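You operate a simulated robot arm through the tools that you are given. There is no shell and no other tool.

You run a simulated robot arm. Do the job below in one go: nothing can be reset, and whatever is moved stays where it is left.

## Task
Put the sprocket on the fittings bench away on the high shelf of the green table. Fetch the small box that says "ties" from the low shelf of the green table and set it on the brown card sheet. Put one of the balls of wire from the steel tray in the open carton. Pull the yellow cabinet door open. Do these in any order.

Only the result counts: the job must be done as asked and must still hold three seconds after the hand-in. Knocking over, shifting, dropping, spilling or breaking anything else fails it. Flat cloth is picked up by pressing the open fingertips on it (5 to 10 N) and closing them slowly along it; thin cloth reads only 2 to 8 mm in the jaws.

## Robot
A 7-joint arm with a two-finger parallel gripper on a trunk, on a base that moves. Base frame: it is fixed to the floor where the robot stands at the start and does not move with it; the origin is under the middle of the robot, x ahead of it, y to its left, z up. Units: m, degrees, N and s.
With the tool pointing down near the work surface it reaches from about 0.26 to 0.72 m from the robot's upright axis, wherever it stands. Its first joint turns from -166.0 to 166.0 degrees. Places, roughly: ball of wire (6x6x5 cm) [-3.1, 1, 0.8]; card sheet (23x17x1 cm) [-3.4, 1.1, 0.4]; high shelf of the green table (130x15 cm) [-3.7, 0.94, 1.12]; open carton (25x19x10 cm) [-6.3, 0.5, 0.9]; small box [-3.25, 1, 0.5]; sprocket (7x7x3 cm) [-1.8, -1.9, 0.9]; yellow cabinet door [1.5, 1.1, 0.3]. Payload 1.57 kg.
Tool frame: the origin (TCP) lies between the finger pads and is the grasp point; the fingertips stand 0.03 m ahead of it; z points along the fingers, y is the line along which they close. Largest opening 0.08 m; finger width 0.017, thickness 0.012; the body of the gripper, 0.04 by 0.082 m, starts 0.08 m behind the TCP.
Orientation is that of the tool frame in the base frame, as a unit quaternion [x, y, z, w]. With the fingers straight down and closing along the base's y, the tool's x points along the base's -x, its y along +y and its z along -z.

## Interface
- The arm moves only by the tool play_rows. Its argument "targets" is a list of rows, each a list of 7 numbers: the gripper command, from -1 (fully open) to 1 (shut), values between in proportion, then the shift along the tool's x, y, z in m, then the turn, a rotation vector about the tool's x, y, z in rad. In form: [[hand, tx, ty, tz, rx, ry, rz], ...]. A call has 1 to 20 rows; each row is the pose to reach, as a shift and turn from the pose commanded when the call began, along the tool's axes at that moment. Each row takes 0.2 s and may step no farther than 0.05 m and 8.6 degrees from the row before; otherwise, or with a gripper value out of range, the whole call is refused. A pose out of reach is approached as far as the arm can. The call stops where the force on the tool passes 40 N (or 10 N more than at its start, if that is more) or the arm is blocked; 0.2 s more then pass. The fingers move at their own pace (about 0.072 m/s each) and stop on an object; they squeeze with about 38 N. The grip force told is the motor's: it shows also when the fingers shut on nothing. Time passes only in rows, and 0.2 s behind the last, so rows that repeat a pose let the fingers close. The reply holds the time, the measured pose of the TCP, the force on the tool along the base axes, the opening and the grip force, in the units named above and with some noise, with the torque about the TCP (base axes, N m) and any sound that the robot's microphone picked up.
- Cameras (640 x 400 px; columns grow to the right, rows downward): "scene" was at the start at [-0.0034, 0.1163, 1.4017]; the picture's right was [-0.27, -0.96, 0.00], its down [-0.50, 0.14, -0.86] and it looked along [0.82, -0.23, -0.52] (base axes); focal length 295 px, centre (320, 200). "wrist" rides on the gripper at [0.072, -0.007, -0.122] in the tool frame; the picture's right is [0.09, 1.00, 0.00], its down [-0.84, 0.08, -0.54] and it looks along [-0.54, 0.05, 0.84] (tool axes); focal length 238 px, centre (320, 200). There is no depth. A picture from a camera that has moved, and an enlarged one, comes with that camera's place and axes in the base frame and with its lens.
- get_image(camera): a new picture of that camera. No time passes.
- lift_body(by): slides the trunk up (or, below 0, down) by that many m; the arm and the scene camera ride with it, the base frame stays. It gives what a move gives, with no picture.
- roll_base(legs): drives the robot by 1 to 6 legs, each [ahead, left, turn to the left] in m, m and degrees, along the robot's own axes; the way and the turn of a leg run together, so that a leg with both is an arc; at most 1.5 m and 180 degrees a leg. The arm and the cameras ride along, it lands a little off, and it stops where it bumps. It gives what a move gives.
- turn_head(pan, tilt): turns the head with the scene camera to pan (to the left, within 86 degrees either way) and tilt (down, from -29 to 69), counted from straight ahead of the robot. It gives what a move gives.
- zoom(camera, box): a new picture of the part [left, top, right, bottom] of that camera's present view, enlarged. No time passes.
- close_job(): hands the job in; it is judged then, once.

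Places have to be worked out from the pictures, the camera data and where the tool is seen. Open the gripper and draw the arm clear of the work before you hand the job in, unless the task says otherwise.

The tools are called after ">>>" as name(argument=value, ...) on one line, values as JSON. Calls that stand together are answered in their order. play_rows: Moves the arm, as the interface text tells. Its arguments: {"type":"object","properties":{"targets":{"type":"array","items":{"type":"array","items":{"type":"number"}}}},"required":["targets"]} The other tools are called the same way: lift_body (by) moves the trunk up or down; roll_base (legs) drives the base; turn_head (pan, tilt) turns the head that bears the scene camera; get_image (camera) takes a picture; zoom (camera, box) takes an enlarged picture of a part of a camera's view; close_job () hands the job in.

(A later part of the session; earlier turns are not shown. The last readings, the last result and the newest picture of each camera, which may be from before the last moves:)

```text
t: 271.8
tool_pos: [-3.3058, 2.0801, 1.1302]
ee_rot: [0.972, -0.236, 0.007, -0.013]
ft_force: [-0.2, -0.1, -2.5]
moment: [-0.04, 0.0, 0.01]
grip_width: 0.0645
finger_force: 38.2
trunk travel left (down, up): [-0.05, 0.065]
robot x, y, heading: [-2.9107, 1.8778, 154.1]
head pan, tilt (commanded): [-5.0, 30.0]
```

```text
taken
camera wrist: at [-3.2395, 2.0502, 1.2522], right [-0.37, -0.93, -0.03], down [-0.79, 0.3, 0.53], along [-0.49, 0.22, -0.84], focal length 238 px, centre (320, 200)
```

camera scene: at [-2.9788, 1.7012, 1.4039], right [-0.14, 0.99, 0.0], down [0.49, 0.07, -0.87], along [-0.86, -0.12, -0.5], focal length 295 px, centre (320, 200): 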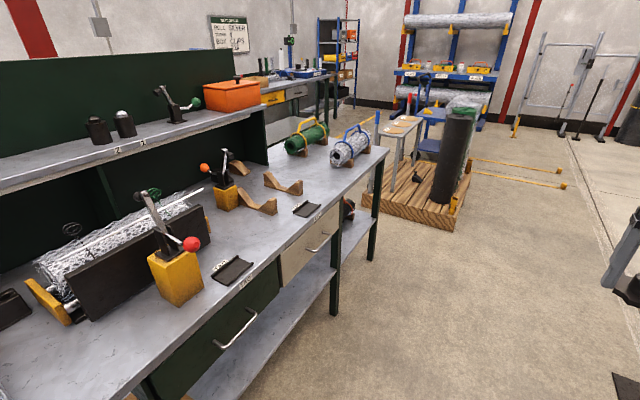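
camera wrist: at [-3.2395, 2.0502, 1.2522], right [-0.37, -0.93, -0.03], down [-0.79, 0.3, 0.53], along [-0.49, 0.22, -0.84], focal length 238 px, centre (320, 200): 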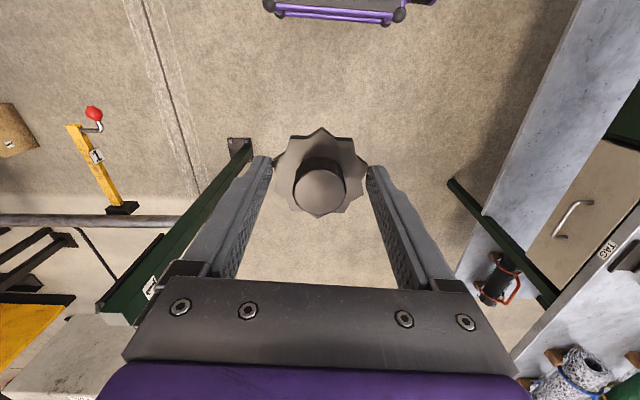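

I am in front of the table. I turn left to face it and look.

>>> roll_base(legs=[[0, 0, 92.5]])

>>> get_image(camera="scene")

>>> get_image(camera="wrist")

```text
t: 276.4
tool_pos: [-3.0734, 1.4652, 1.1294]
ee_rot: [0.828, 0.56, -0.005, -0.014]
ft_force: [0.2, 0.4, -2.8]
moment: [0.02, -0.03, 0.01]
grip_width: 0.0644
finger_force: 37.9
trunk travel left (down, up): [-0.05, 0.065]
robot x, y, heading: [-2.9094, 1.8814, -110.4]
head pan, tilt (commanded): [-5.0, 30.0]
```

```text
taken
camera scene: at [-2.7254, 1.8254, 1.4041], right [-0.97, -0.23, 0.0], down [-0.11, 0.48, -0.87], along [0.2, -0.85, -0.49], focal length 295 px, centre (320, 200)
```

scene: 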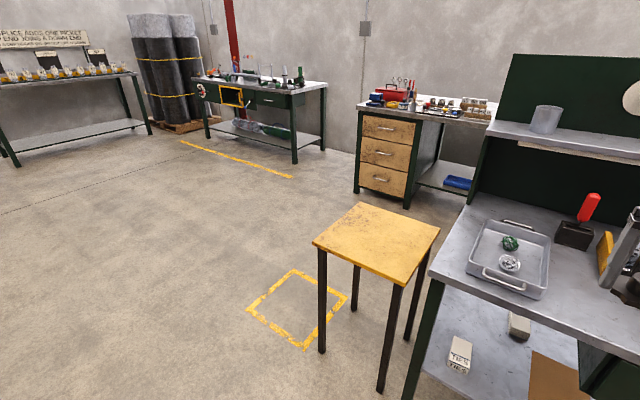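

```text
taken
camera wrist: at [-3.0486, 1.5315, 1.2517], right [0.96, -0.29, -0.03], down [-0.23, -0.81, 0.53], along [-0.17, -0.5, -0.85], focal length 238 px, centre (320, 200)
```

wrist: 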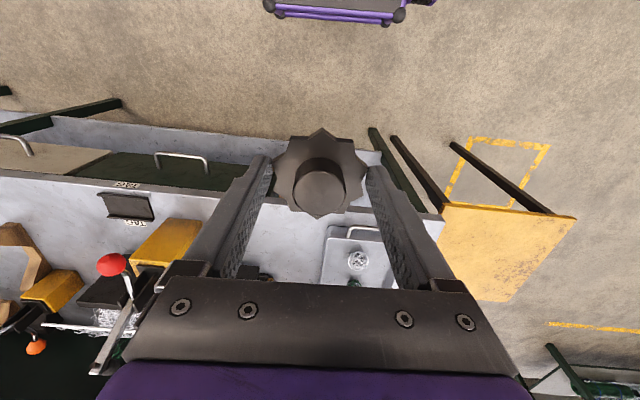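

Two balls of wire (green and silver) lie in the tray, the "TIES" box and brown card are on the low shelf. To place the sprocket I raise the trunk fully first and drive closer to the high shelf (front edge near n = -0.44, z ≈ 1.12).

>>> lift_body(by=0.065)

>>> roll_base(legs=[[0, 0, -3], [0.2, 0, 0]])

>>> get_image(camera="scene")

>>> get_image(camera="wrist")

```text
t: 277.4
tool_pos: [-3.0728, 1.4655, 1.1944]
ee_rot: [0.829, 0.559, -0.004, -0.014]
ft_force: [0.2, -0.5, -2.9]
moment: [0.03, 0.01, 0.02]
grip_width: 0.0647
finger_force: 37.5
trunk travel left (down, up): [-0.115, 0.0]
robot x, y, heading: [-2.9073, 1.8802, -110.9]
head pan, tilt (commanded): [-5.0, 30.0]
```

```text
t: 279.4
tool_pos: [-3.1748, 1.2946, 1.1929]
ee_rot: [0.844, 0.536, -0.004, -0.014]
ft_force: [-0.1, 0.9, -3.2]
moment: [0.0, -0.01, -0.03]
grip_width: 0.0639
finger_force: 37.7
trunk travel left (down, up): [-0.115, 0.0]
robot x, y, heading: [-2.9902, 1.7001, -113.7]
head pan, tilt (commanded): [-5.0, 30.0]
```

```text
taken
camera scene: at [-2.8074, 1.6364, 1.4692], right [-0.99, -0.17, 0.0], down [-0.08, 0.49, -0.87], along [0.15, -0.86, -0.49], focal length 295 px, centre (320, 200)
```

scene: 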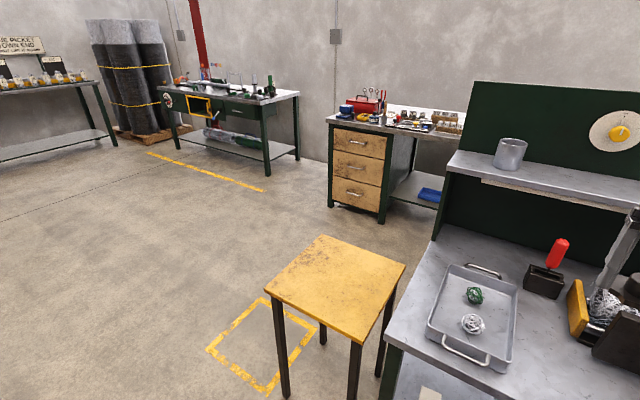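

```text
taken
camera wrist: at [-3.1456, 1.3601, 1.3162], right [0.94, -0.34, -0.03], down [-0.27, -0.8, 0.53], along [-0.2, -0.49, -0.85], focal length 238 px, centre (320, 200)
```

wrist: 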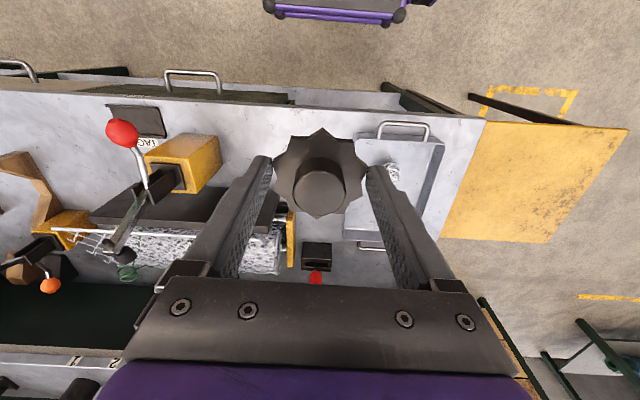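

The high shelf is too deep to reach from here with the robot facing it (its front would meet the low shelf). I back up, turn the robot side-on (table on its left) so its axis can come closer, and swing the arm to the left.

>>> roll_base(legs=[[-0.2, 0, 0], [0, 0, -90]])

>>> play_rows(targets=[[1, 0.0021, 0.0437, 0, 0, 0, -0.0982], [1, 0.0086, 0.0869, 0, 0, 0, -0.1963], [1, 0.0192, 0.1293, 0, 0, 0, -0.2945], [1, 0.0339, 0.1705, 0, 0, 0, -0.3927], [1, 0.0526, 0.21, 0, 0, 0, -0.4909], [1, 0.0751, 0.2475, 0, 0, 0, -0.589], [1, 0.1011, 0.2826, 0, 0, 0, -0.6872], [1, 0.1305, 0.315, 0, 0, 0, -0.7854], [1, 0.1629, 0.3444, 0, 0, 0, -0.8836], [1, 0.198, 0.3704, 0, 0, 0, -0.9817], [1, 0.2355, 0.3929, 0, 0, 0, -1.0799], [1, 0.275, 0.4116, 0, 0, 0, -1.1781], [1, 0.3162, 0.4263, 0, 0, 0, -1.2763], [1, 0.3586, 0.4369, 0, 0, 0, -1.3744], [1, 0.4018, 0.4434, 0, 0, 0, -1.4726], [1, 0.4455, 0.4455, 0, 0, 0, -1.5708]])

>>> get_image(camera="scene")

>>> get_image(camera="wrist")

```text
t: 284.9
tool_pos: [-3.3104, 2.0698, 1.1929]
ee_rot: [0.977, -0.215, 0.008, -0.012]
ft_force: [0.7, 0.0, -2.8]
moment: [0.0, -0.03, -0.03]
grip_width: 0.0644
finger_force: 38.1
trunk travel left (down, up): [-0.115, 0.0]
robot x, y, heading: [-2.9067, 1.8865, 156.7]
head pan, tilt (commanded): [-5.0, 30.0]
```

```text
t: 287.4
tool_pos: [-3.2795, 1.6226, 1.1232]
ee_rot: [0.95, 0.302, 0.086, -0.001]
ft_force: [0.2, 1.3, -2.6]
moment: [-0.07, 0.03, 0.02]
grip_width: 0.0643
finger_force: 37.6
trunk travel left (down, up): [-0.115, 0.0]
robot x, y, heading: [-2.9057, 1.8838, 156.9]
head pan, tilt (commanded): [-5.0, 30.0]
stopped in row 12: the arm was blocked; the commanded pose is now the measured one
```

```text
taken
camera scene: at [-2.9622, 1.6897, 1.4626], right [-0.37, 0.93, 0.0], down [0.52, 0.21, -0.83], along [-0.77, -0.31, -0.56], focal length 295 px, centre (320, 200)
```

scene: 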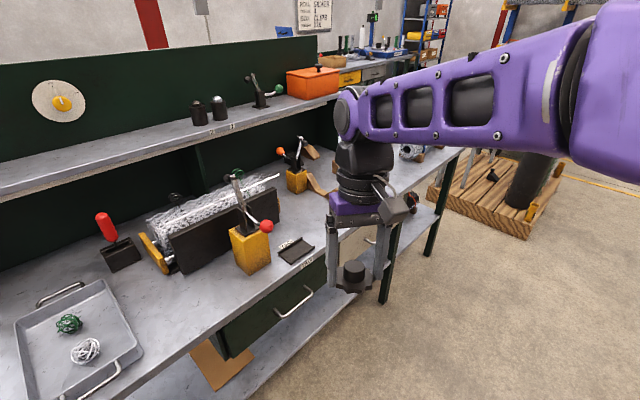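

```text
taken
camera wrist: at [-3.2438, 1.6618, 1.2551], right [0.64, -0.76, 0.07], down [-0.72, -0.57, 0.4], along [-0.27, -0.31, -0.91], focal length 238 px, centre (320, 200)
```

wrist: 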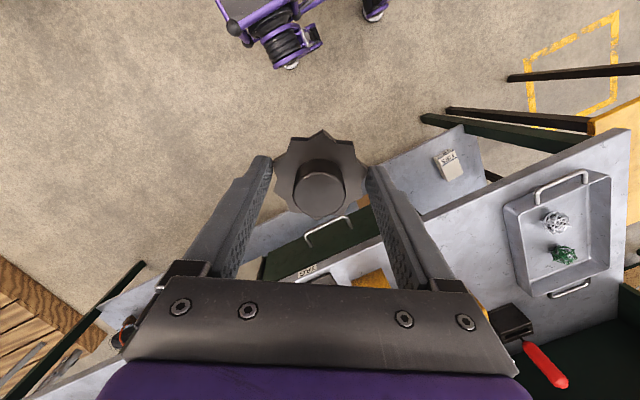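

The arm met the robot's own head mast on the left, so the table must be on the robot's right instead. I first level the tool and ease back off the mast.

>>> play_rows(targets=[[1, 0.004, -0.014, -0.015, 0.012, -0.04, 0], [1, 0.008, -0.028, -0.03, 0.025, -0.082, 0], [1, 0.012, -0.042, -0.05, 0.038, -0.124, 0], [1, 0.012, -0.042, -0.065, 0.05, -0.165, 0]])

```text
t: 288.6
tool_pos: [-3.3126, 1.6656, 1.1428]
ee_rot: [0.954, 0.295, 0.055, 0.011]
ft_force: [0.6, -0.6, -3.4]
moment: [0.02, -0.02, -0.02]
grip_width: 0.0643
finger_force: 37.6
trunk travel left (down, up): [-0.115, 0.0]
robot x, y, heading: [-2.9075, 1.8875, 156.6]
head pan, tilt (commanded): [-5.0, 30.0]
stopped in row 4: the arm was blocked; the commanded pose is now the measured one
```

Still touching the mast when raising, so I swing the arm back toward the front first and raise only after it is clear.

>>> play_rows(targets=[[1, 0.006, -0.0417, 0, 0, 0, 0.101], [1, 0.0161, -0.0823, 0, 0, 0, 0.202], [1, 0.0299, -0.1219, 0, 0, 0, 0.303], [1, 0.0476, -0.1597, 0, 0, 0, 0.404], [1, 0.069, -0.1956, -0.005, 0, 0, 0.505], [1, 0.0936, -0.2302, -0.012, 0, 0, 0.606], [1, 0.1209, -0.2616, -0.02, 0, 0, 0.707], [1, 0.1513, -0.2898, -0.03, 0, 0, 0.808], [1, 0.1837, -0.3155, -0.04, 0, 0, 0.909], [1, 0.2172, -0.3397, -0.05, 0, 0, 1.01]])

>>> get_image(camera="scene")

```text
t: 290.8
tool_pos: [-3.3282, 2.0674, 1.1978]
ee_rot: [0.978, -0.202, 0.051, -0.016]
ft_force: [-0.2, 0.2, -4.2]
moment: [0.04, -0.03, 0.01]
grip_width: 0.0643
finger_force: 38.0
trunk travel left (down, up): [-0.115, 0.0]
robot x, y, heading: [-2.9054, 1.8857, 156.8]
head pan, tilt (commanded): [-5.0, 30.0]
```

```text
taken
camera scene: at [-2.9589, 1.7649, 1.4685], right [0.48, 0.88, 0.0], down [0.44, -0.24, -0.87], along [-0.76, 0.41, -0.5], focal length 295 px, centre (320, 200)
```

scene: 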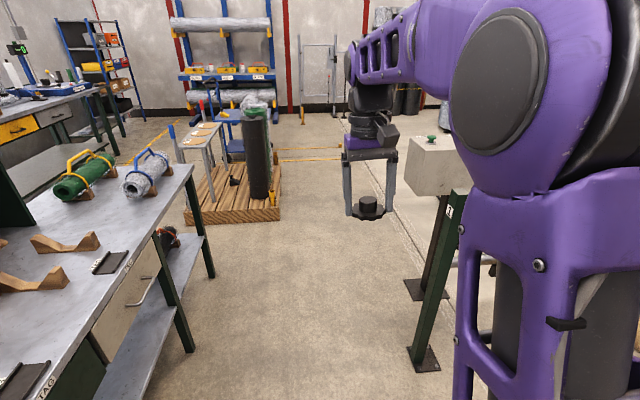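

The head is free again. I turn the robot around (heading along the table the other way) so the table is on its right side.

>>> roll_base(legs=[[0, 0, 90], [0, 0, 90]])

>>> turn_head(pan=0, tilt=30)

>>> get_image(camera="scene")

```text
t: 299.1
tool_pos: [-2.4805, 1.7067, 1.1979]
ee_rot: [0.199, 0.979, -0.016, -0.052]
ft_force: [0.3, -0.4, -3.5]
moment: [0.01, -0.02, -0.05]
grip_width: 0.0645
finger_force: 37.6
trunk travel left (down, up): [-0.115, 0.0]
robot x, y, heading: [-2.9069, 1.8851, -23.1]
head pan, tilt (commanded): [-5.0, 30.0]
```

```text
t: 299.7
tool_pos: [-2.4825, 1.7066, 1.1968]
ee_rot: [0.199, 0.979, -0.017, -0.051]
ft_force: [1.3, -0.2, -2.9]
moment: [0.02, 0.04, 0.01]
grip_width: 0.0643
finger_force: 37.6
trunk travel left (down, up): [-0.115, 0.0]
robot x, y, heading: [-2.9084, 1.8845, -23.2]
head pan, tilt (commanded): [0.0, 30.0]
```

```text
taken
camera scene: at [-2.8503, 2.0144, 1.4685], right [-0.39, -0.92, 0.0], down [-0.46, 0.2, -0.87], along [0.8, -0.34, -0.5], focal length 295 px, centre (320, 200)
```

scene: 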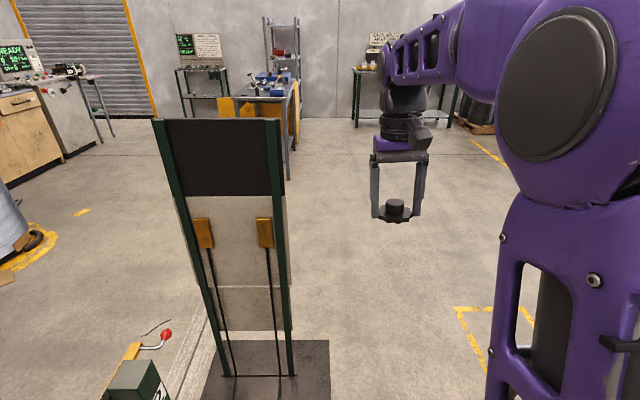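

I level the tool (about 6 degrees of tilt had crept in).

>>> play_rows(targets=[[1, 0, 0, 0, -0.027, -0.047, 0], [1, 0, 0, 0, -0.054, -0.0935, 0], [1, 0, 0, 0, -0.054, -0.0935, 0]])

```text
t: 300.5
tool_pos: [-2.4818, 1.708, 1.197]
ee_rot: [0.199, 0.98, 0.002, 0.0]
ft_force: [0.4, -0.7, -2.7]
moment: [0.0, 0.0, 0.01]
grip_width: 0.0641
finger_force: 37.9
trunk travel left (down, up): [-0.115, 0.0]
robot x, y, heading: [-2.9067, 1.8845, -23.0]
head pan, tilt (commanded): [0.0, 30.0]
```

Level now. I swing the arm 90 degrees to the right, toward the table side.

>>> play_rows(targets=[[1, 0.0022, -0.0452, 0, 0, 0, 0.0982], [1, 0.0089, -0.09, 0, 0, 0, 0.1963], [1, 0.0199, -0.134, 0, 0, 0, 0.2945], [1, 0.0351, -0.1766, 0, 0, 0, 0.3927], [1, 0.0545, -0.2176, 0, 0, 0, 0.4909], [1, 0.0778, -0.2564, 0, 0, 0, 0.589], [1, 0.1048, -0.2928, 0, 0, 0, 0.6872], [1, 0.1352, -0.3263, 0, 0, 0, 0.7854], [1, 0.1687, -0.3567, 0, 0, 0, 0.8836], [1, 0.2051, -0.3837, 0, 0, 0, 0.9817], [1, 0.2439, -0.407, 0, 0, 0, 1.0799], [1, 0.2849, -0.4264, 0, 0, 0, 1.1781], [1, 0.3275, -0.4416, 0, 0, 0, 1.2763], [1, 0.3715, -0.4526, 0, 0, 0, 1.3744], [1, 0.4163, -0.4593, 0, 0, 0, 1.4726], [1, 0.4615, -0.4615, 0, 0, 0, 1.5708]])

>>> turn_head(pan=-70, tilt=30)

>>> get_image(camera="scene")

>>> get_image(camera="wrist")

```text
t: 303.9
tool_pos: [-3.089, 1.4637, 1.1975]
ee_rot: [0.834, 0.552, 0.001, 0.0]
ft_force: [0.3, -0.6, -2.7]
moment: [0.03, -0.02, 0.0]
grip_width: 0.064
finger_force: 38.1
trunk travel left (down, up): [-0.115, 0.0]
robot x, y, heading: [-2.906, 1.8847, -23.2]
head pan, tilt (commanded): [0.0, 30.0]
```

```text
t: 305.3
tool_pos: [-3.0889, 1.4626, 1.1983]
ee_rot: [0.833, 0.553, 0.001, 0.0]
ft_force: [0.4, -0.9, -3.0]
moment: [-0.01, 0.01, 0.02]
grip_width: 0.0642
finger_force: 38.0
trunk travel left (down, up): [-0.115, 0.0]
robot x, y, heading: [-2.9075, 1.8849, -22.8]
head pan, tilt (commanded): [-70.0, 30.0]
```

```text
taken
camera scene: at [-2.9386, 1.9595, 1.4686], right [-1.0, 0.05, 0.0], down [0.03, 0.5, -0.87], along [-0.05, -0.86, -0.5], focal length 295 px, centre (320, 200)
```

scene: 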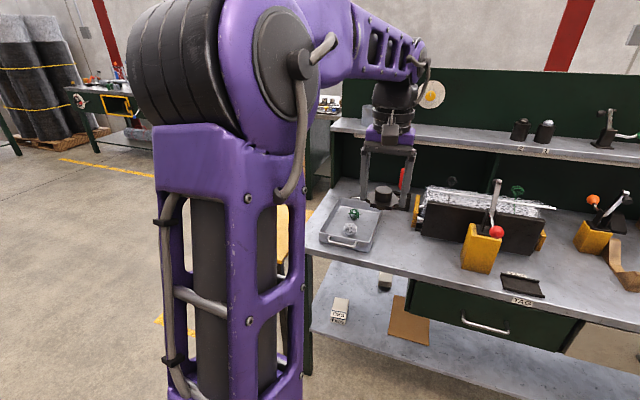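

```text
taken
camera wrist: at [-3.0659, 1.5316, 1.3204], right [0.95, -0.3, 0.0], down [-0.25, -0.8, 0.54], along [-0.16, -0.52, -0.84], focal length 238 px, centre (320, 200)
```

wrist: 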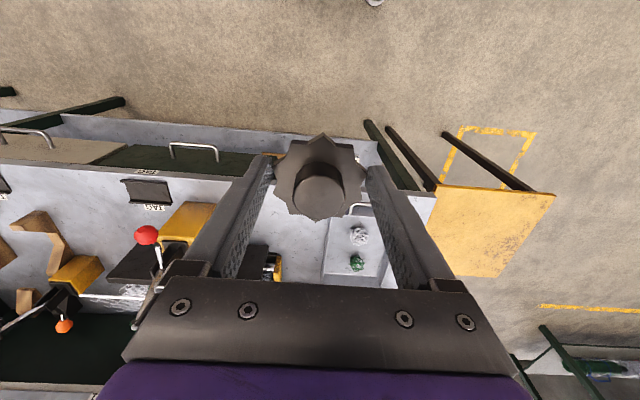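

The arm is now on the table side and the camera sees the shelf. I zoom in on the shelf to measure its edges and free space.

>>> zoom(camera="scene", box=[320, 60, 640, 260])

```text
2.00 times, centred on (480, 160) of scene
camera zoom: at [-2.9386, 1.9595, 1.4686], right [-1.0, 0.05, 0.0], down [0.03, 0.5, -0.87], along [-0.05, -0.86, -0.5], focal length 590 px, centre (0, 280)
```

zoom: 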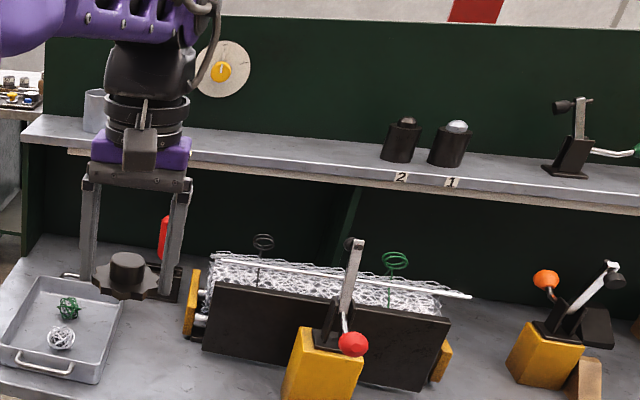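

The shelf between the cup and the two dark pots is free; its centre line is near n = -0.60 (front edge about -0.53). I back up a little to stay between the table legs, then sidle right toward the table in two steps.

>>> roll_base(legs=[[-0.16, 0, -0.5], [0, -0.38, 0]])

>>> get_image(camera="scene")

>>> get_image(camera="wrist")

```text
t: 310.4
tool_pos: [-3.3872, 1.192, 1.1986]
ee_rot: [0.837, 0.547, 0.001, 0.0]
ft_force: [0.1, 0.2, -3.4]
moment: [-0.02, -0.05, -0.01]
grip_width: 0.0644
finger_force: 38.0
trunk travel left (down, up): [-0.115, 0.0]
robot x, y, heading: [-3.198, 1.6164, -24.1]
head pan, tilt (commanded): [-70.0, 30.0]
```

```text
taken
camera scene: at [-3.2301, 1.6852, 1.4686], right [-1.0, 0.07, 0.0], down [0.03, 0.5, -0.87], along [-0.06, -0.86, -0.5], focal length 295 px, centre (320, 200)
```

scene: 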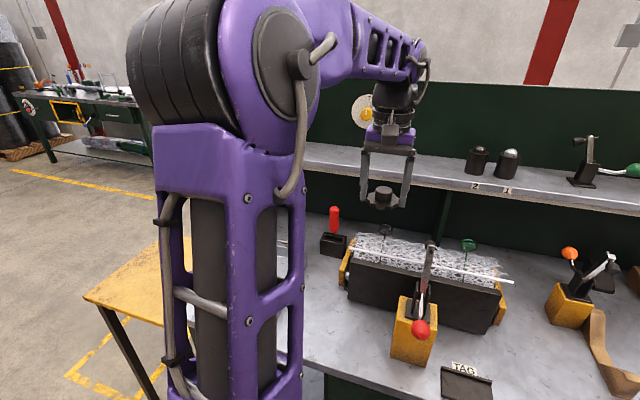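

```text
taken
camera wrist: at [-3.3635, 1.2593, 1.3204], right [0.95, -0.32, 0.0], down [-0.27, -0.8, 0.54], along [-0.17, -0.51, -0.84], focal length 238 px, centre (320, 200)
```

wrist: 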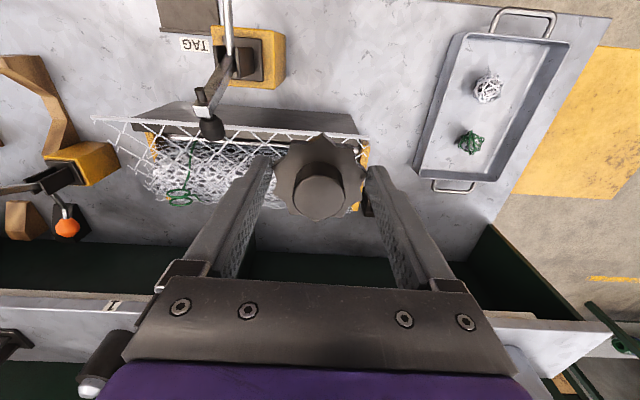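

The wrist view places the shelf between n ≈ -0.51 and -0.66 at this spot, with free room. I extend the arm toward it to test the reach at this height.

>>> play_rows(targets=[[1, -0.04, 0, 0, 0, 0, 0], [1, -0.08, 0, 0, 0, 0, 0], [1, -0.12, 0, 0, 0, 0, 0], [1, -0.16, 0, 0, 0, 0, 0], [1, -0.19, 0, 0, 0, 0, 0], [1, -0.21, 0, 0, 0, 0, 0]])

>>> get_image(camera="scene")

```text
t: 311.8
tool_pos: [-3.461, 1.0328, 1.1946]
ee_rot: [0.838, 0.546, 0.003, 0.0]
ft_force: [-0.1, 0.3, -4.4]
moment: [0.01, -0.01, 0.0]
grip_width: 0.0645
finger_force: 37.7
out of reach, approached as far as the arm can: row 5, 6
trunk travel left (down, up): [-0.115, 0.0]
robot x, y, heading: [-3.1953, 1.6154, -23.7]
head pan, tilt (commanded): [-70.0, 30.0]
```

```text
taken
camera scene: at [-3.2298, 1.6855, 1.4685], right [-1.0, 0.07, 0.0], down [0.03, 0.5, -0.87], along [-0.06, -0.86, -0.5], focal length 295 px, centre (320, 200)
```

scene: 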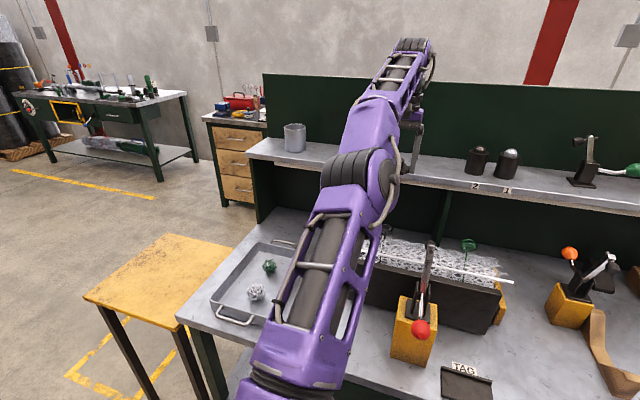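

At z 1.195 the arm reaches 0.64 m with the tool vertical. I sidle the base 0.13 m closer so the sprocket comes above the shelf (bottom about 4 cm above it).

>>> roll_base(legs=[[0, -0.13, 0]])

>>> get_image(camera="wrist")

>>> get_image(camera="scene")

```text
t: 313.7
tool_pos: [-3.5129, 0.9155, 1.1958]
ee_rot: [0.838, 0.546, 0.001, 0.0]
ft_force: [0.6, -0.5, -3.0]
moment: [0.01, -0.03, 0.01]
grip_width: 0.064
finger_force: 37.9
trunk travel left (down, up): [-0.115, 0.0]
robot x, y, heading: [-3.2467, 1.495, -23.8]
head pan, tilt (commanded): [-70.0, 30.0]
```

```text
taken
camera wrist: at [-3.4899, 0.9833, 1.3172], right [0.95, -0.32, 0.0], down [-0.27, -0.8, 0.54], along [-0.17, -0.51, -0.84], focal length 238 px, centre (320, 200)
```

wrist: 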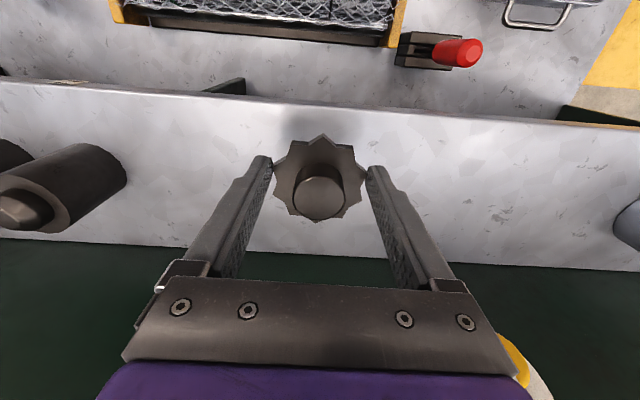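

```text
taken
camera scene: at [-3.2818, 1.5686, 1.4686], right [-1.0, 0.07, 0.0], down [0.03, 0.5, -0.87], along [-0.06, -0.86, -0.5], focal length 295 px, centre (320, 200)
```

scene: 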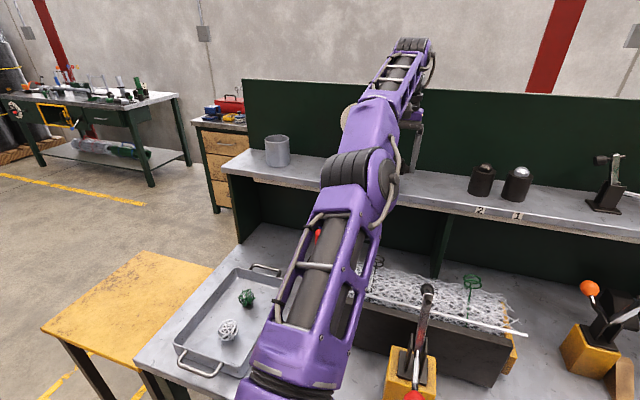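

The wrist view shows the sprocket over the shelf, but its front is right at the shelf's front edge (sprocket centre n = -0.55, shelf -0.52 to -0.68). I lower 30 mm and extend 40 mm further in.

>>> play_rows(targets=[[1, 0, 0, 0.015, 0, 0, 0], [1, -0.01, 0, 0.028, 0, 0, 0], [1, -0.02, 0, 0.028, 0, 0, 0], [1, -0.03, 0, 0.028, 0, 0, 0], [1, -0.04, 0, 0.028, 0, 0, 0], [1, -0.04, 0, 0.028, 0, 0, 0]])

>>> get_image(camera="wrist")

```text
t: 315.1
tool_pos: [-3.5169, 0.899, 1.1608]
ee_rot: [0.837, 0.547, 0.001, 0.0]
ft_force: [0.4, 0.4, -3.5]
moment: [0.05, 0.01, 0.03]
grip_width: 0.0643
finger_force: 38.2
out of reach, approached as far as the arm can: row 3, 4, 5, 6
trunk travel left (down, up): [-0.115, 0.0]
robot x, y, heading: [-3.2499, 1.4934, -23.8]
head pan, tilt (commanded): [-70.0, 30.0]
```

```text
taken
camera wrist: at [-3.4939, 0.966, 1.2821], right [0.95, -0.32, 0.0], down [-0.27, -0.8, 0.54], along [-0.17, -0.51, -0.84], focal length 238 px, centre (320, 200)
```

wrist: 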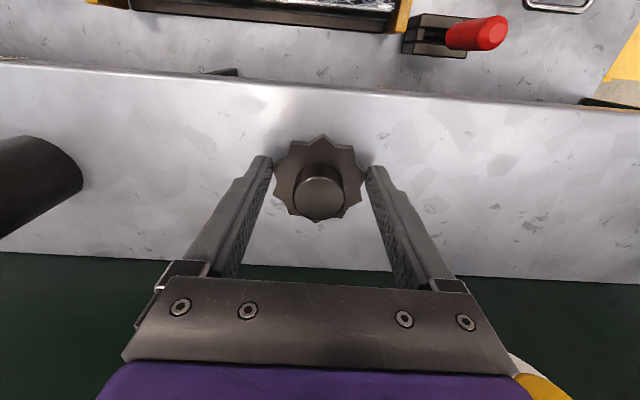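

The sprocket is now fully over the shelf (its front 2 cm inside the edge). I lower it gently in small steps until it touches.

>>> play_rows(targets=[[1, 0, 0, 0.003, 0, 0, 0], [1, 0, 0, 0.006, 0, 0, 0], [1, 0, 0, 0.009, 0, 0, 0], [1, 0, 0, 0.009, 0, 0, 0]])

```text
t: 316.1
tool_pos: [-3.5195, 0.8971, 1.1521]
ee_rot: [0.837, 0.547, 0.001, -0.001]
ft_force: [0.7, -0.1, -3.9]
moment: [0.02, 0.02, 0.01]
grip_width: 0.0643
finger_force: 37.8
trunk travel left (down, up): [-0.115, 0.0]
robot x, y, heading: [-3.2485, 1.4963, -24.1]
head pan, tilt (commanded): [-70.0, 30.0]
```

>>> play_rows(targets=[[1, 0, 0, 0.003, 0, 0, 0], [1, 0, 0, 0.006, 0, 0, 0], [1, 0, 0, 0.006, 0, 0, 0]])

>>> get_image(camera="wrist")

```text
t: 316.9
tool_pos: [-3.5188, 0.8988, 1.15]
ee_rot: [0.837, 0.547, -0.004, 0.001]
ft_force: [-5.2, -4.9, 26.3]
moment: [0.32, -0.06, 0.14]
grip_width: 0.0646
finger_force: 38.3
trunk travel left (down, up): [-0.115, 0.0]
robot x, y, heading: [-3.2507, 1.4948, -23.9]
head pan, tilt (commanded): [-70.0, 30.0]
```

```text
taken
camera wrist: at [-3.4947, 0.9671, 1.2715], right [0.95, -0.32, 0.0], down [-0.26, -0.79, 0.55], along [-0.17, -0.52, -0.84], focal length 238 px, centre (320, 200)
```

wrist: 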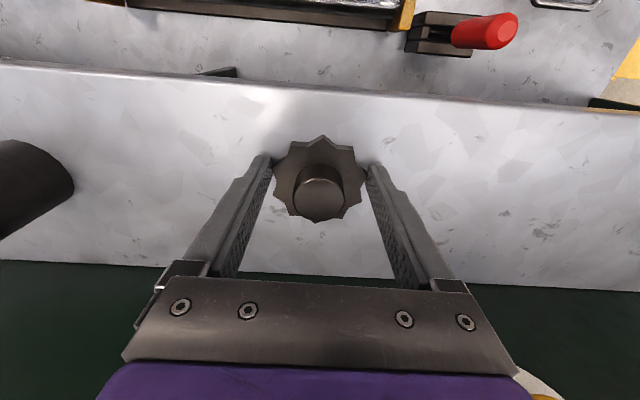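

Contact at TCP z 1.150 (26 N up): the sprocket stands on the shelf. I ease up 2 mm, open the fingers, and rise straight up.

>>> play_rows(targets=[[1, 0, 0, -0.002, 0, 0, 0], [0.7, 0, 0, -0.002, 0, 0, 0], [0, 0, 0, -0.002, 0, 0, 0], [-1, 0, 0, -0.002, 0, 0, 0], [-1, 0, 0, -0.002, 0, 0, 0], [-1, 0, 0, -0.015, 0, 0, 0], [-1, 0, 0, -0.03, 0, 0, 0], [-1, 0, 0, -0.042, 0, 0, 0]])

>>> get_image(camera="wrist")

```text
t: 318.7
tool_pos: [-3.5168, 0.9084, 1.1792]
ee_rot: [0.837, 0.547, 0.001, -0.001]
ft_force: [0.3, -0.3, 0.2]
moment: [0.02, 0.02, -0.01]
grip_width: 0.0801
finger_force: 0.1
out of reach, approached as far as the arm can: row 7, 8
trunk travel left (down, up): [-0.115, 0.0]
robot x, y, heading: [-3.2492, 1.4964, -23.8]
head pan, tilt (commanded): [-70.0, 30.0]
```

```text
taken
camera wrist: at [-3.4926, 0.9757, 1.3012], right [0.95, -0.32, 0.0], down [-0.27, -0.8, 0.54], along [-0.17, -0.51, -0.84], focal length 238 px, centre (320, 200)
```

wrist: 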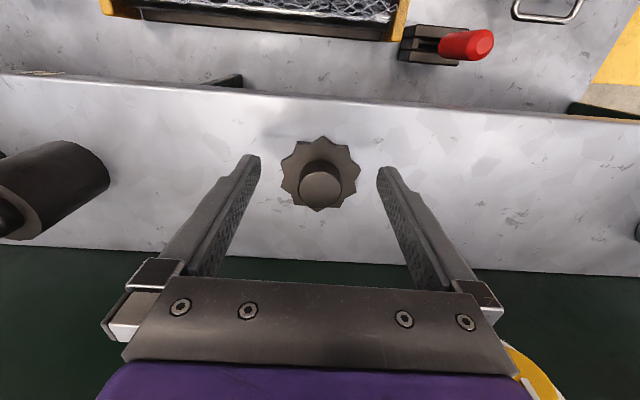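

The sprocket stands on the shelf. I draw the hand up and back, clear of the shelf.

>>> play_rows(targets=[[-1, 0.01, 0, -0.012, 0, 0, 0], [-1, 0.025, 0, -0.028, 0, 0, 0], [-1, 0.05, 0, -0.04, 0, 0, 0], [-1, 0.085, 0, -0.045, 0, 0, 0], [-1, 0.125, 0, -0.045, 0, 0, 0], [-1, 0.165, 0, -0.045, 0, 0, 0], [-1, 0.2, 0, -0.045, 0, 0, 0]])

>>> get_image(camera="scene")

>>> get_image(camera="wrist")

```text
t: 320.3
tool_pos: [-3.4371, 1.0878, 1.225]
ee_rot: [0.837, 0.547, 0.001, -0.001]
ft_force: [0.2, -0.2, 0.4]
moment: [0.01, -0.02, 0.03]
grip_width: 0.08
finger_force: 0.0
trunk travel left (down, up): [-0.115, 0.0]
robot x, y, heading: [-3.2478, 1.4926, -23.7]
head pan, tilt (commanded): [-70.0, 30.0]
```

```text
taken
camera scene: at [-3.2817, 1.5689, 1.4685], right [-1.0, 0.07, 0.0], down [0.03, 0.5, -0.87], along [-0.06, -0.86, -0.5], focal length 295 px, centre (320, 200)
```

scene: 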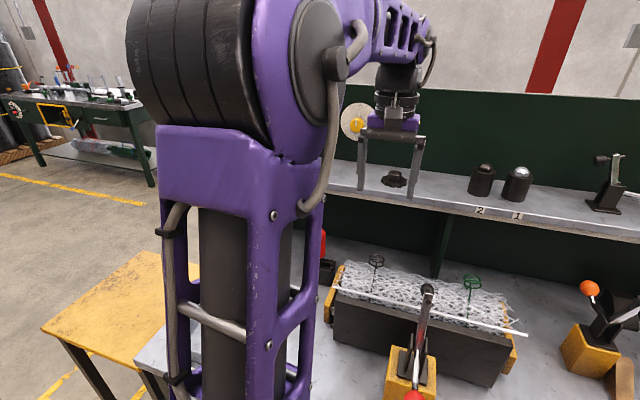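

```text
taken
camera wrist: at [-3.4129, 1.1563, 1.3483], right [0.95, -0.32, 0.0], down [-0.27, -0.8, 0.54], along [-0.17, -0.51, -0.84], focal length 238 px, centre (320, 200)
```

wrist: 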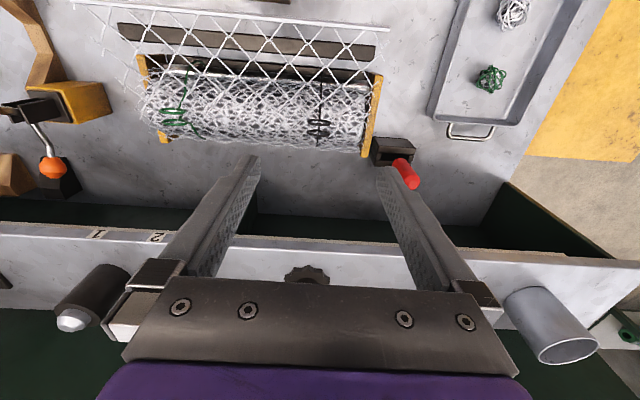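

The sprocket rests on the shelf between cup and pots. Next the ties box: I sidle away from the table and look at the low shelf.

>>> roll_base(legs=[[0, 0.5, 0]])

>>> turn_head(pan=-60, tilt=40)

>>> get_image(camera="scene")

```text
t: 325.7
tool_pos: [-3.2311, 1.5515, 1.2258]
ee_rot: [0.838, 0.546, 0.001, -0.001]
ft_force: [0.3, -0.2, -0.2]
moment: [-0.01, 0.0, -0.01]
grip_width: 0.0799
finger_force: 0.0
trunk travel left (down, up): [-0.115, 0.0]
robot x, y, heading: [-3.0435, 1.958, -24.0]
head pan, tilt (commanded): [-70.0, 30.0]
```

```text
t: 326.4
tool_pos: [-3.2318, 1.5513, 1.227]
ee_rot: [0.837, 0.547, 0.001, 0.0]
ft_force: [0.2, -0.5, 0.3]
moment: [-0.01, -0.03, 0.0]
grip_width: 0.0802
finger_force: 0.0
trunk travel left (down, up): [-0.115, 0.0]
robot x, y, heading: [-3.0432, 1.9573, -23.9]
head pan, tilt (commanded): [-60.0, 40.0]
```

```text
taken
camera scene: at [-3.0608, 2.0379, 1.4532], right [-0.99, -0.1, 0.0], down [-0.07, 0.64, -0.77], along [0.08, -0.76, -0.64], focal length 295 px, centre (320, 200)
```

scene: 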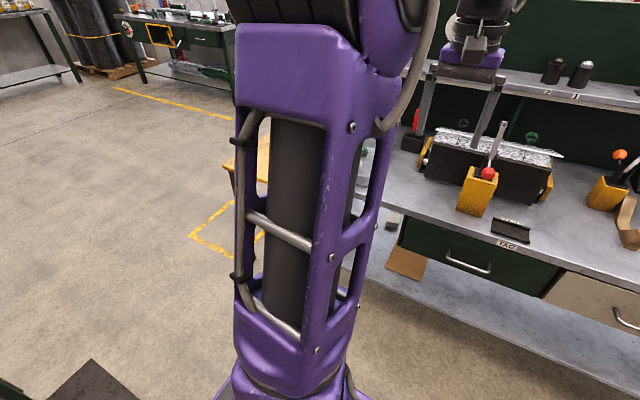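

The arm hides the view, so I swing it back to the front, lower the trunk fully, and turn to face the table.

>>> play_rows(targets=[[-1, 0.0021, 0.0437, 0, 0, 0, -0.0982], [-1, 0.0086, 0.0869, 0, 0, 0, -0.1963], [-1, 0.0192, 0.1293, 0, 0, 0, -0.2945], [-1, 0.0339, 0.1705, 0, 0, 0, -0.3927], [-1, 0.0526, 0.21, 0, 0, 0, -0.4909], [-1, 0.0751, 0.2475, 0, 0, 0, -0.589], [-1, 0.1011, 0.2826, 0, 0, 0, -0.6872], [-1, 0.1305, 0.315, 0, 0, 0, -0.7854], [-1, 0.1629, 0.3444, 0, 0, 0, -0.8836], [-1, 0.198, 0.3704, 0, 0, 0, -0.9817], [-1, 0.2355, 0.3929, 0, 0, 0, -1.0799], [-1, 0.275, 0.4116, 0, 0, 0, -1.1781], [-1, 0.3162, 0.4263, 0, 0, 0, -1.2763], [-1, 0.3586, 0.4369, 0, 0, 0, -1.3744], [-1, 0.4018, 0.4434, 0, 0, 0, -1.4726], [-1, 0.4455, 0.4455, 0, 0, 0, -1.5708]])

>>> turn_head(pan=25, tilt=40)

>>> roll_base(legs=[[0, 0, -89.4], [0, 0.15, 0]])

>>> lift_body(by=-0.115)

>>> get_image(camera="scene")

```text
t: 329.8
tool_pos: [-2.6423, 1.7811, 1.2292]
ee_rot: [0.205, 0.979, 0.001, 0.0]
ft_force: [-0.2, -0.8, -0.5]
moment: [0.0, 0.02, -0.01]
grip_width: 0.0798
finger_force: 0.1
trunk travel left (down, up): [-0.115, 0.0]
robot x, y, heading: [-3.0444, 1.9554, -23.9]
head pan, tilt (commanded): [-60.0, 40.0]
```

```text
t: 331.4
tool_pos: [-2.6437, 1.7794, 1.2269]
ee_rot: [0.206, 0.978, 0.001, -0.002]
ft_force: [0.2, 0.6, -0.4]
moment: [-0.03, 0.02, 0.02]
grip_width: 0.08
finger_force: 0.1
trunk travel left (down, up): [-0.115, 0.0]
robot x, y, heading: [-3.0456, 1.9566, -24.1]
head pan, tilt (commanded): [25.0, 40.0]
```

```text
t: 337.4
tool_pos: [-3.0632, 1.494, 1.2283]
ee_rot: [0.827, 0.562, 0.001, -0.001]
ft_force: [0.4, 0.2, -0.5]
moment: [-0.01, 0.0, -0.02]
grip_width: 0.0799
finger_force: 0.0
trunk travel left (down, up): [-0.115, 0.0]
robot x, y, heading: [-2.9004, 1.898, -111.6]
head pan, tilt (commanded): [25.0, 40.0]
```

```text
t: 338.8
tool_pos: [-3.0629, 1.4931, 1.1111]
ee_rot: [0.826, 0.563, 0.003, 0.0]
ft_force: [-1.0, -0.4, 0.0]
moment: [0.01, -0.02, 0.0]
grip_width: 0.0801
finger_force: 0.1
trunk travel left (down, up): [0.0, 0.115]
robot x, y, heading: [-2.9046, 1.9036, -111.6]
head pan, tilt (commanded): [25.0, 40.0]
```

```text
taken
camera scene: at [-2.7481, 1.8477, 1.3412], right [-0.99, 0.11, 0.0], down [0.07, 0.61, -0.79], along [-0.08, -0.78, -0.62], focal length 295 px, centre (320, 200)
```

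scene: 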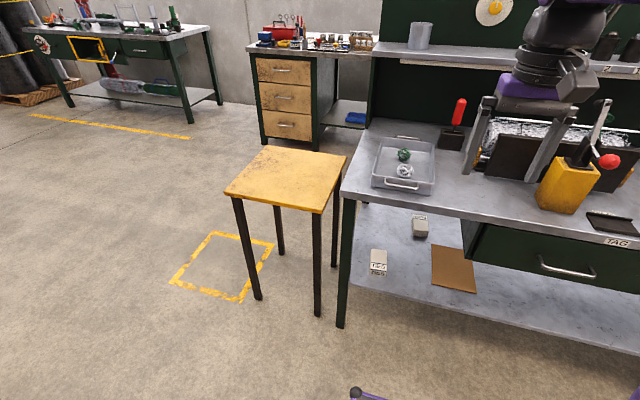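

Now the low shelf is in clear view: two small boxes and the brown card. I zoom in to read the labels.

>>> zoom(camera="scene", box=[345, 200, 495, 310])

>>> zoom(camera="scene", box=[360, 240, 400, 280])

>>> zoom(camera="scene", box=[400, 205, 440, 245])

```text
3.64 times, centred on (420, 255) of scene
camera zoom: at [-2.7481, 1.8477, 1.3412], right [-0.99, 0.11, 0.0], down [0.07, 0.61, -0.79], along [-0.08, -0.78, -0.62], focal length 1073 px, centre (-44, 0)
```

zoom: 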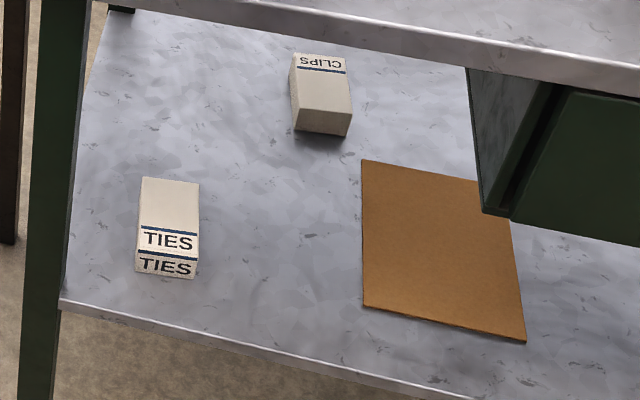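

```text
10.00 times, centred on (380, 260) of scene
camera zoom: at [-2.7481, 1.8477, 1.3412], right [-0.99, 0.11, 0.0], down [0.07, 0.61, -0.79], along [-0.08, -0.78, -0.62], focal length 2950 px, centre (-280, -400)
```

zoom: 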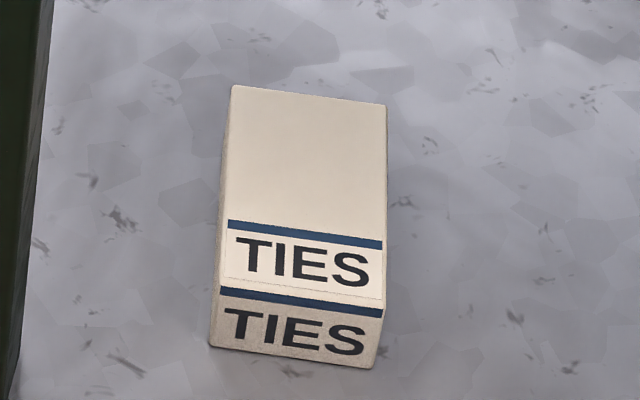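

```text
10.00 times, centred on (420, 225) of scene
camera zoom: at [-2.7481, 1.8477, 1.3412], right [-0.99, 0.11, 0.0], down [0.07, 0.61, -0.79], along [-0.08, -0.78, -0.62], focal length 2950 px, centre (-680, -50)
```

zoom: 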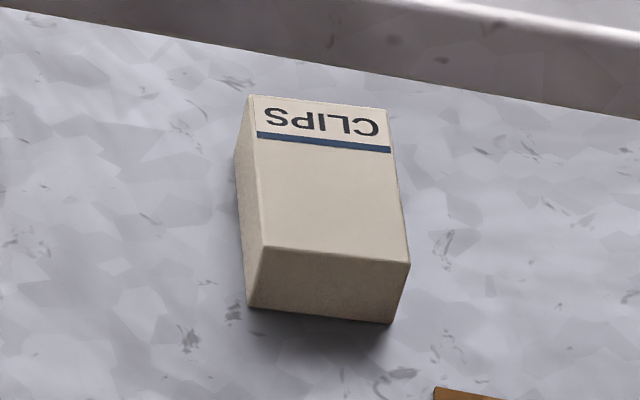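

The front box says TIES (the rear one says CLIPS). It lies near (-3.05, 1.11), about 6 x 10 x 3.5 cm, with the card centred near (-3.35, 1.15). I shift the base left to face it and lower the hand in front of the low shelf with a 45-degree pitch.

>>> roll_base(legs=[[0, 0.17, 0]])

>>> play_rows(targets=[[-1, -0.0133, 0, 0.0367, 0, -0.0523, 0], [-1, -0.0267, 0, 0.0733, 0, -0.1047, 0], [-1, -0.04, 0, 0.11, 0, -0.157, 0], [-1, -0.0533, 0, 0.1467, 0, -0.2094, 0], [-1, -0.0667, 0, 0.1833, 0, -0.2617, 0], [-1, -0.08, 0, 0.22, 0, -0.314, 0], [-1, -0.0933, 0, 0.2567, 0, -0.3664, 0], [-1, -0.1067, 0, 0.2933, 0, -0.4187, 0], [-1, -0.12, 0, 0.33, 0, -0.4711, 0], [-1, -0.1333, 0, 0.3667, 0, -0.5234, 0], [-1, -0.1467, 0, 0.4033, 0, -0.5757, 0], [-1, -0.16, 0, 0.44, 0, -0.6281, 0], [-1, -0.1733, 0, 0.4767, 0, -0.6804, 0], [-1, -0.1867, 0, 0.5133, 0, -0.7328, 0], [-1, -0.2, 0, 0.55, 0, -0.7851, 0]])

>>> get_image(camera="scene")

>>> get_image(camera="wrist")

```text
t: 341.1
tool_pos: [-2.9056, 1.432, 1.1117]
ee_rot: [0.826, 0.563, 0.003, -0.002]
ft_force: [0.1, -0.4, -0.8]
moment: [-0.01, 0.02, 0.0]
grip_width: 0.0799
finger_force: 0.1
trunk travel left (down, up): [0.0, 0.115]
robot x, y, heading: [-2.7441, 1.8399, -111.5]
head pan, tilt (commanded): [25.0, 40.0]
```

```text
t: 344.3
tool_pos: [-2.9778, 1.2493, 0.5602]
ee_rot: [0.764, 0.521, -0.314, 0.216]
ft_force: [0.3, -0.3, 0.3]
moment: [-0.01, 0.0, -0.03]
grip_width: 0.08
finger_force: 0.0
trunk travel left (down, up): [0.0, 0.115]
robot x, y, heading: [-2.744, 1.8382, -111.5]
head pan, tilt (commanded): [25.0, 40.0]
```

```text
taken
camera scene: at [-2.5764, 1.7866, 1.3383], right [-1.0, -0.06, 0.0], down [-0.04, 0.64, -0.77], along [0.04, -0.76, -0.64], focal length 295 px, centre (320, 200)
```

scene: 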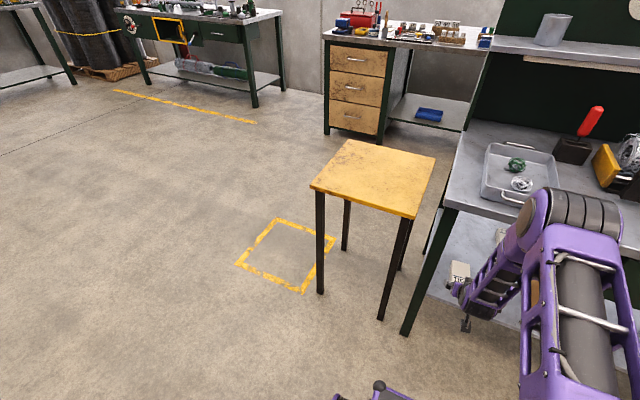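

```text
taken
camera wrist: at [-2.9323, 1.3788, 0.5961], right [0.95, -0.3, -0.06], down [-0.01, -0.23, 0.97], along [-0.31, -0.93, -0.22], focal length 238 px, centre (320, 200)
```

wrist: 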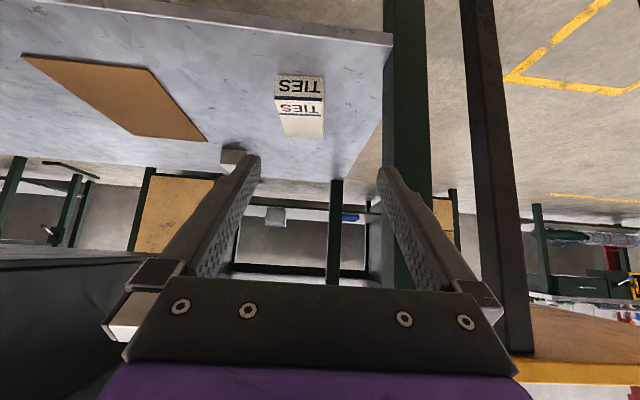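

The hand is in position with the 45-degree pitch; both cameras agree on the TIES box centre at about (-3.058, 1.099), shelf z ≈ 0.385. I drive 5 cm closer to keep the arm within reach and take a new look.

>>> roll_base(legs=[[0.05, 0, 0]])

>>> get_image(camera="wrist")

>>> zoom(camera="wrist", box=[220, 40, 400, 160])

```text
t: 345.2
tool_pos: [-2.9936, 1.2042, 0.5594]
ee_rot: [0.764, 0.522, -0.313, 0.214]
ft_force: [1.3, 0.5, 0.1]
moment: [-0.01, 0.02, -0.02]
grip_width: 0.0799
finger_force: 0.0
trunk travel left (down, up): [0.0, 0.115]
robot x, y, heading: [-2.7614, 1.7949, -111.8]
head pan, tilt (commanded): [25.0, 40.0]
```

```text
taken
camera wrist: at [-2.9499, 1.3329, 0.5963], right [0.95, -0.3, -0.06], down [-0.01, -0.23, 0.97], along [-0.31, -0.93, -0.22], focal length 238 px, centre (320, 200)
```

wrist: 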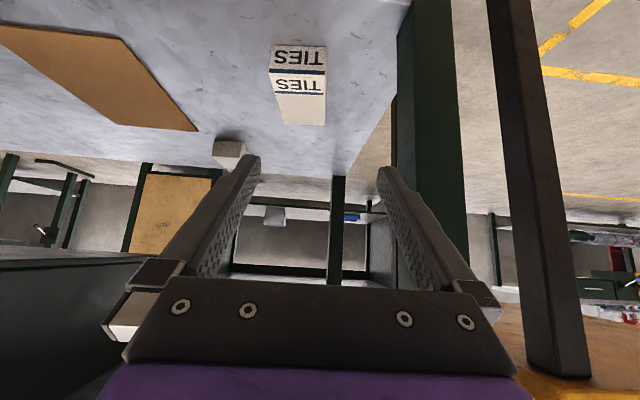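

```text
3.33 times, centred on (310, 100) of wrist
camera zoom: at [-2.9499, 1.3329, 0.5963], right [0.95, -0.3, -0.06], down [-0.01, -0.23, 0.97], along [-0.31, -0.93, -0.22], focal length 794 px, centre (353, 533)
```

zoom: 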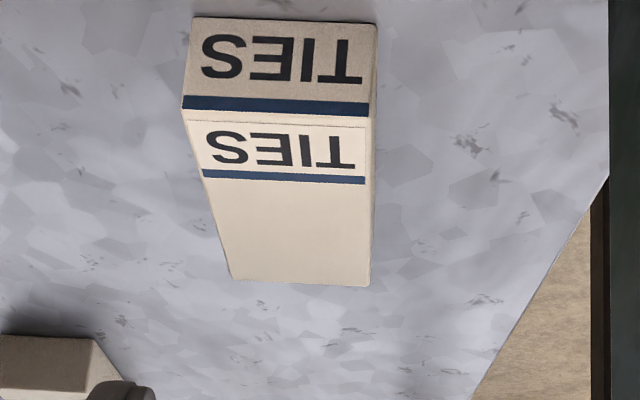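

The box centre refines to (-3.062, 1.094), its long axis pointing at -106.7 degrees. I align the yaw, then approach along the finger direction with open fingers straddling the box, stopping 4 cm short to check.

>>> play_rows(targets=[[-1, 0.008, -0.016, 0.0235, -0.028, 0, -0.0286], [-1, 0.016, -0.032, 0.047, -0.0563, 0, -0.0572], [-1, 0.016, -0.03, 0.082, -0.0563, 0, -0.0572], [-1, 0.0161, -0.0283, 0.117, -0.0563, 0, -0.0572], [-1, 0.0161, -0.0267, 0.145, -0.0563, 0, -0.0572], [-1, 0.0161, -0.0267, 0.145, -0.0563, 0, -0.0572]])

>>> get_image(camera="wrist")

>>> get_image(camera="scene")

```text
t: 346.6
tool_pos: [-3.0498, 1.1272, 0.4443]
ee_rot: [0.743, 0.552, -0.303, 0.227]
ft_force: [-0.2, -0.4, 0.1]
moment: [0.0, 0.03, 0.0]
grip_width: 0.0798
finger_force: 0.1
trunk travel left (down, up): [0.0, 0.115]
robot x, y, heading: [-2.7629, 1.79, -111.8]
head pan, tilt (commanded): [25.0, 40.0]
```

```text
taken
camera wrist: at [-3.0168, 1.2597, 0.4812], right [0.97, -0.22, -0.06], down [0.01, -0.23, 0.97], along [-0.23, -0.95, -0.22], focal length 238 px, centre (320, 200)
```

wrist: 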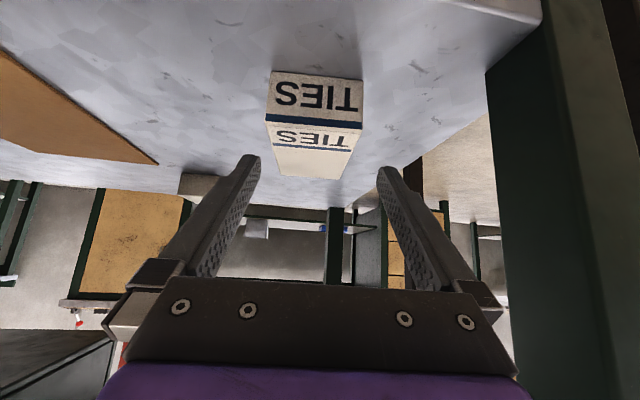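

```text
taken
camera scene: at [-2.5947, 1.7405, 1.3382], right [-1.0, -0.06, 0.0], down [-0.04, 0.64, -0.77], along [0.05, -0.76, -0.64], focal length 295 px, centre (320, 200)
```

scene: 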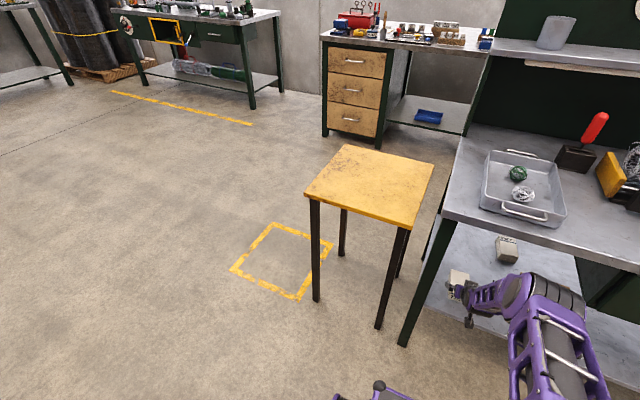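

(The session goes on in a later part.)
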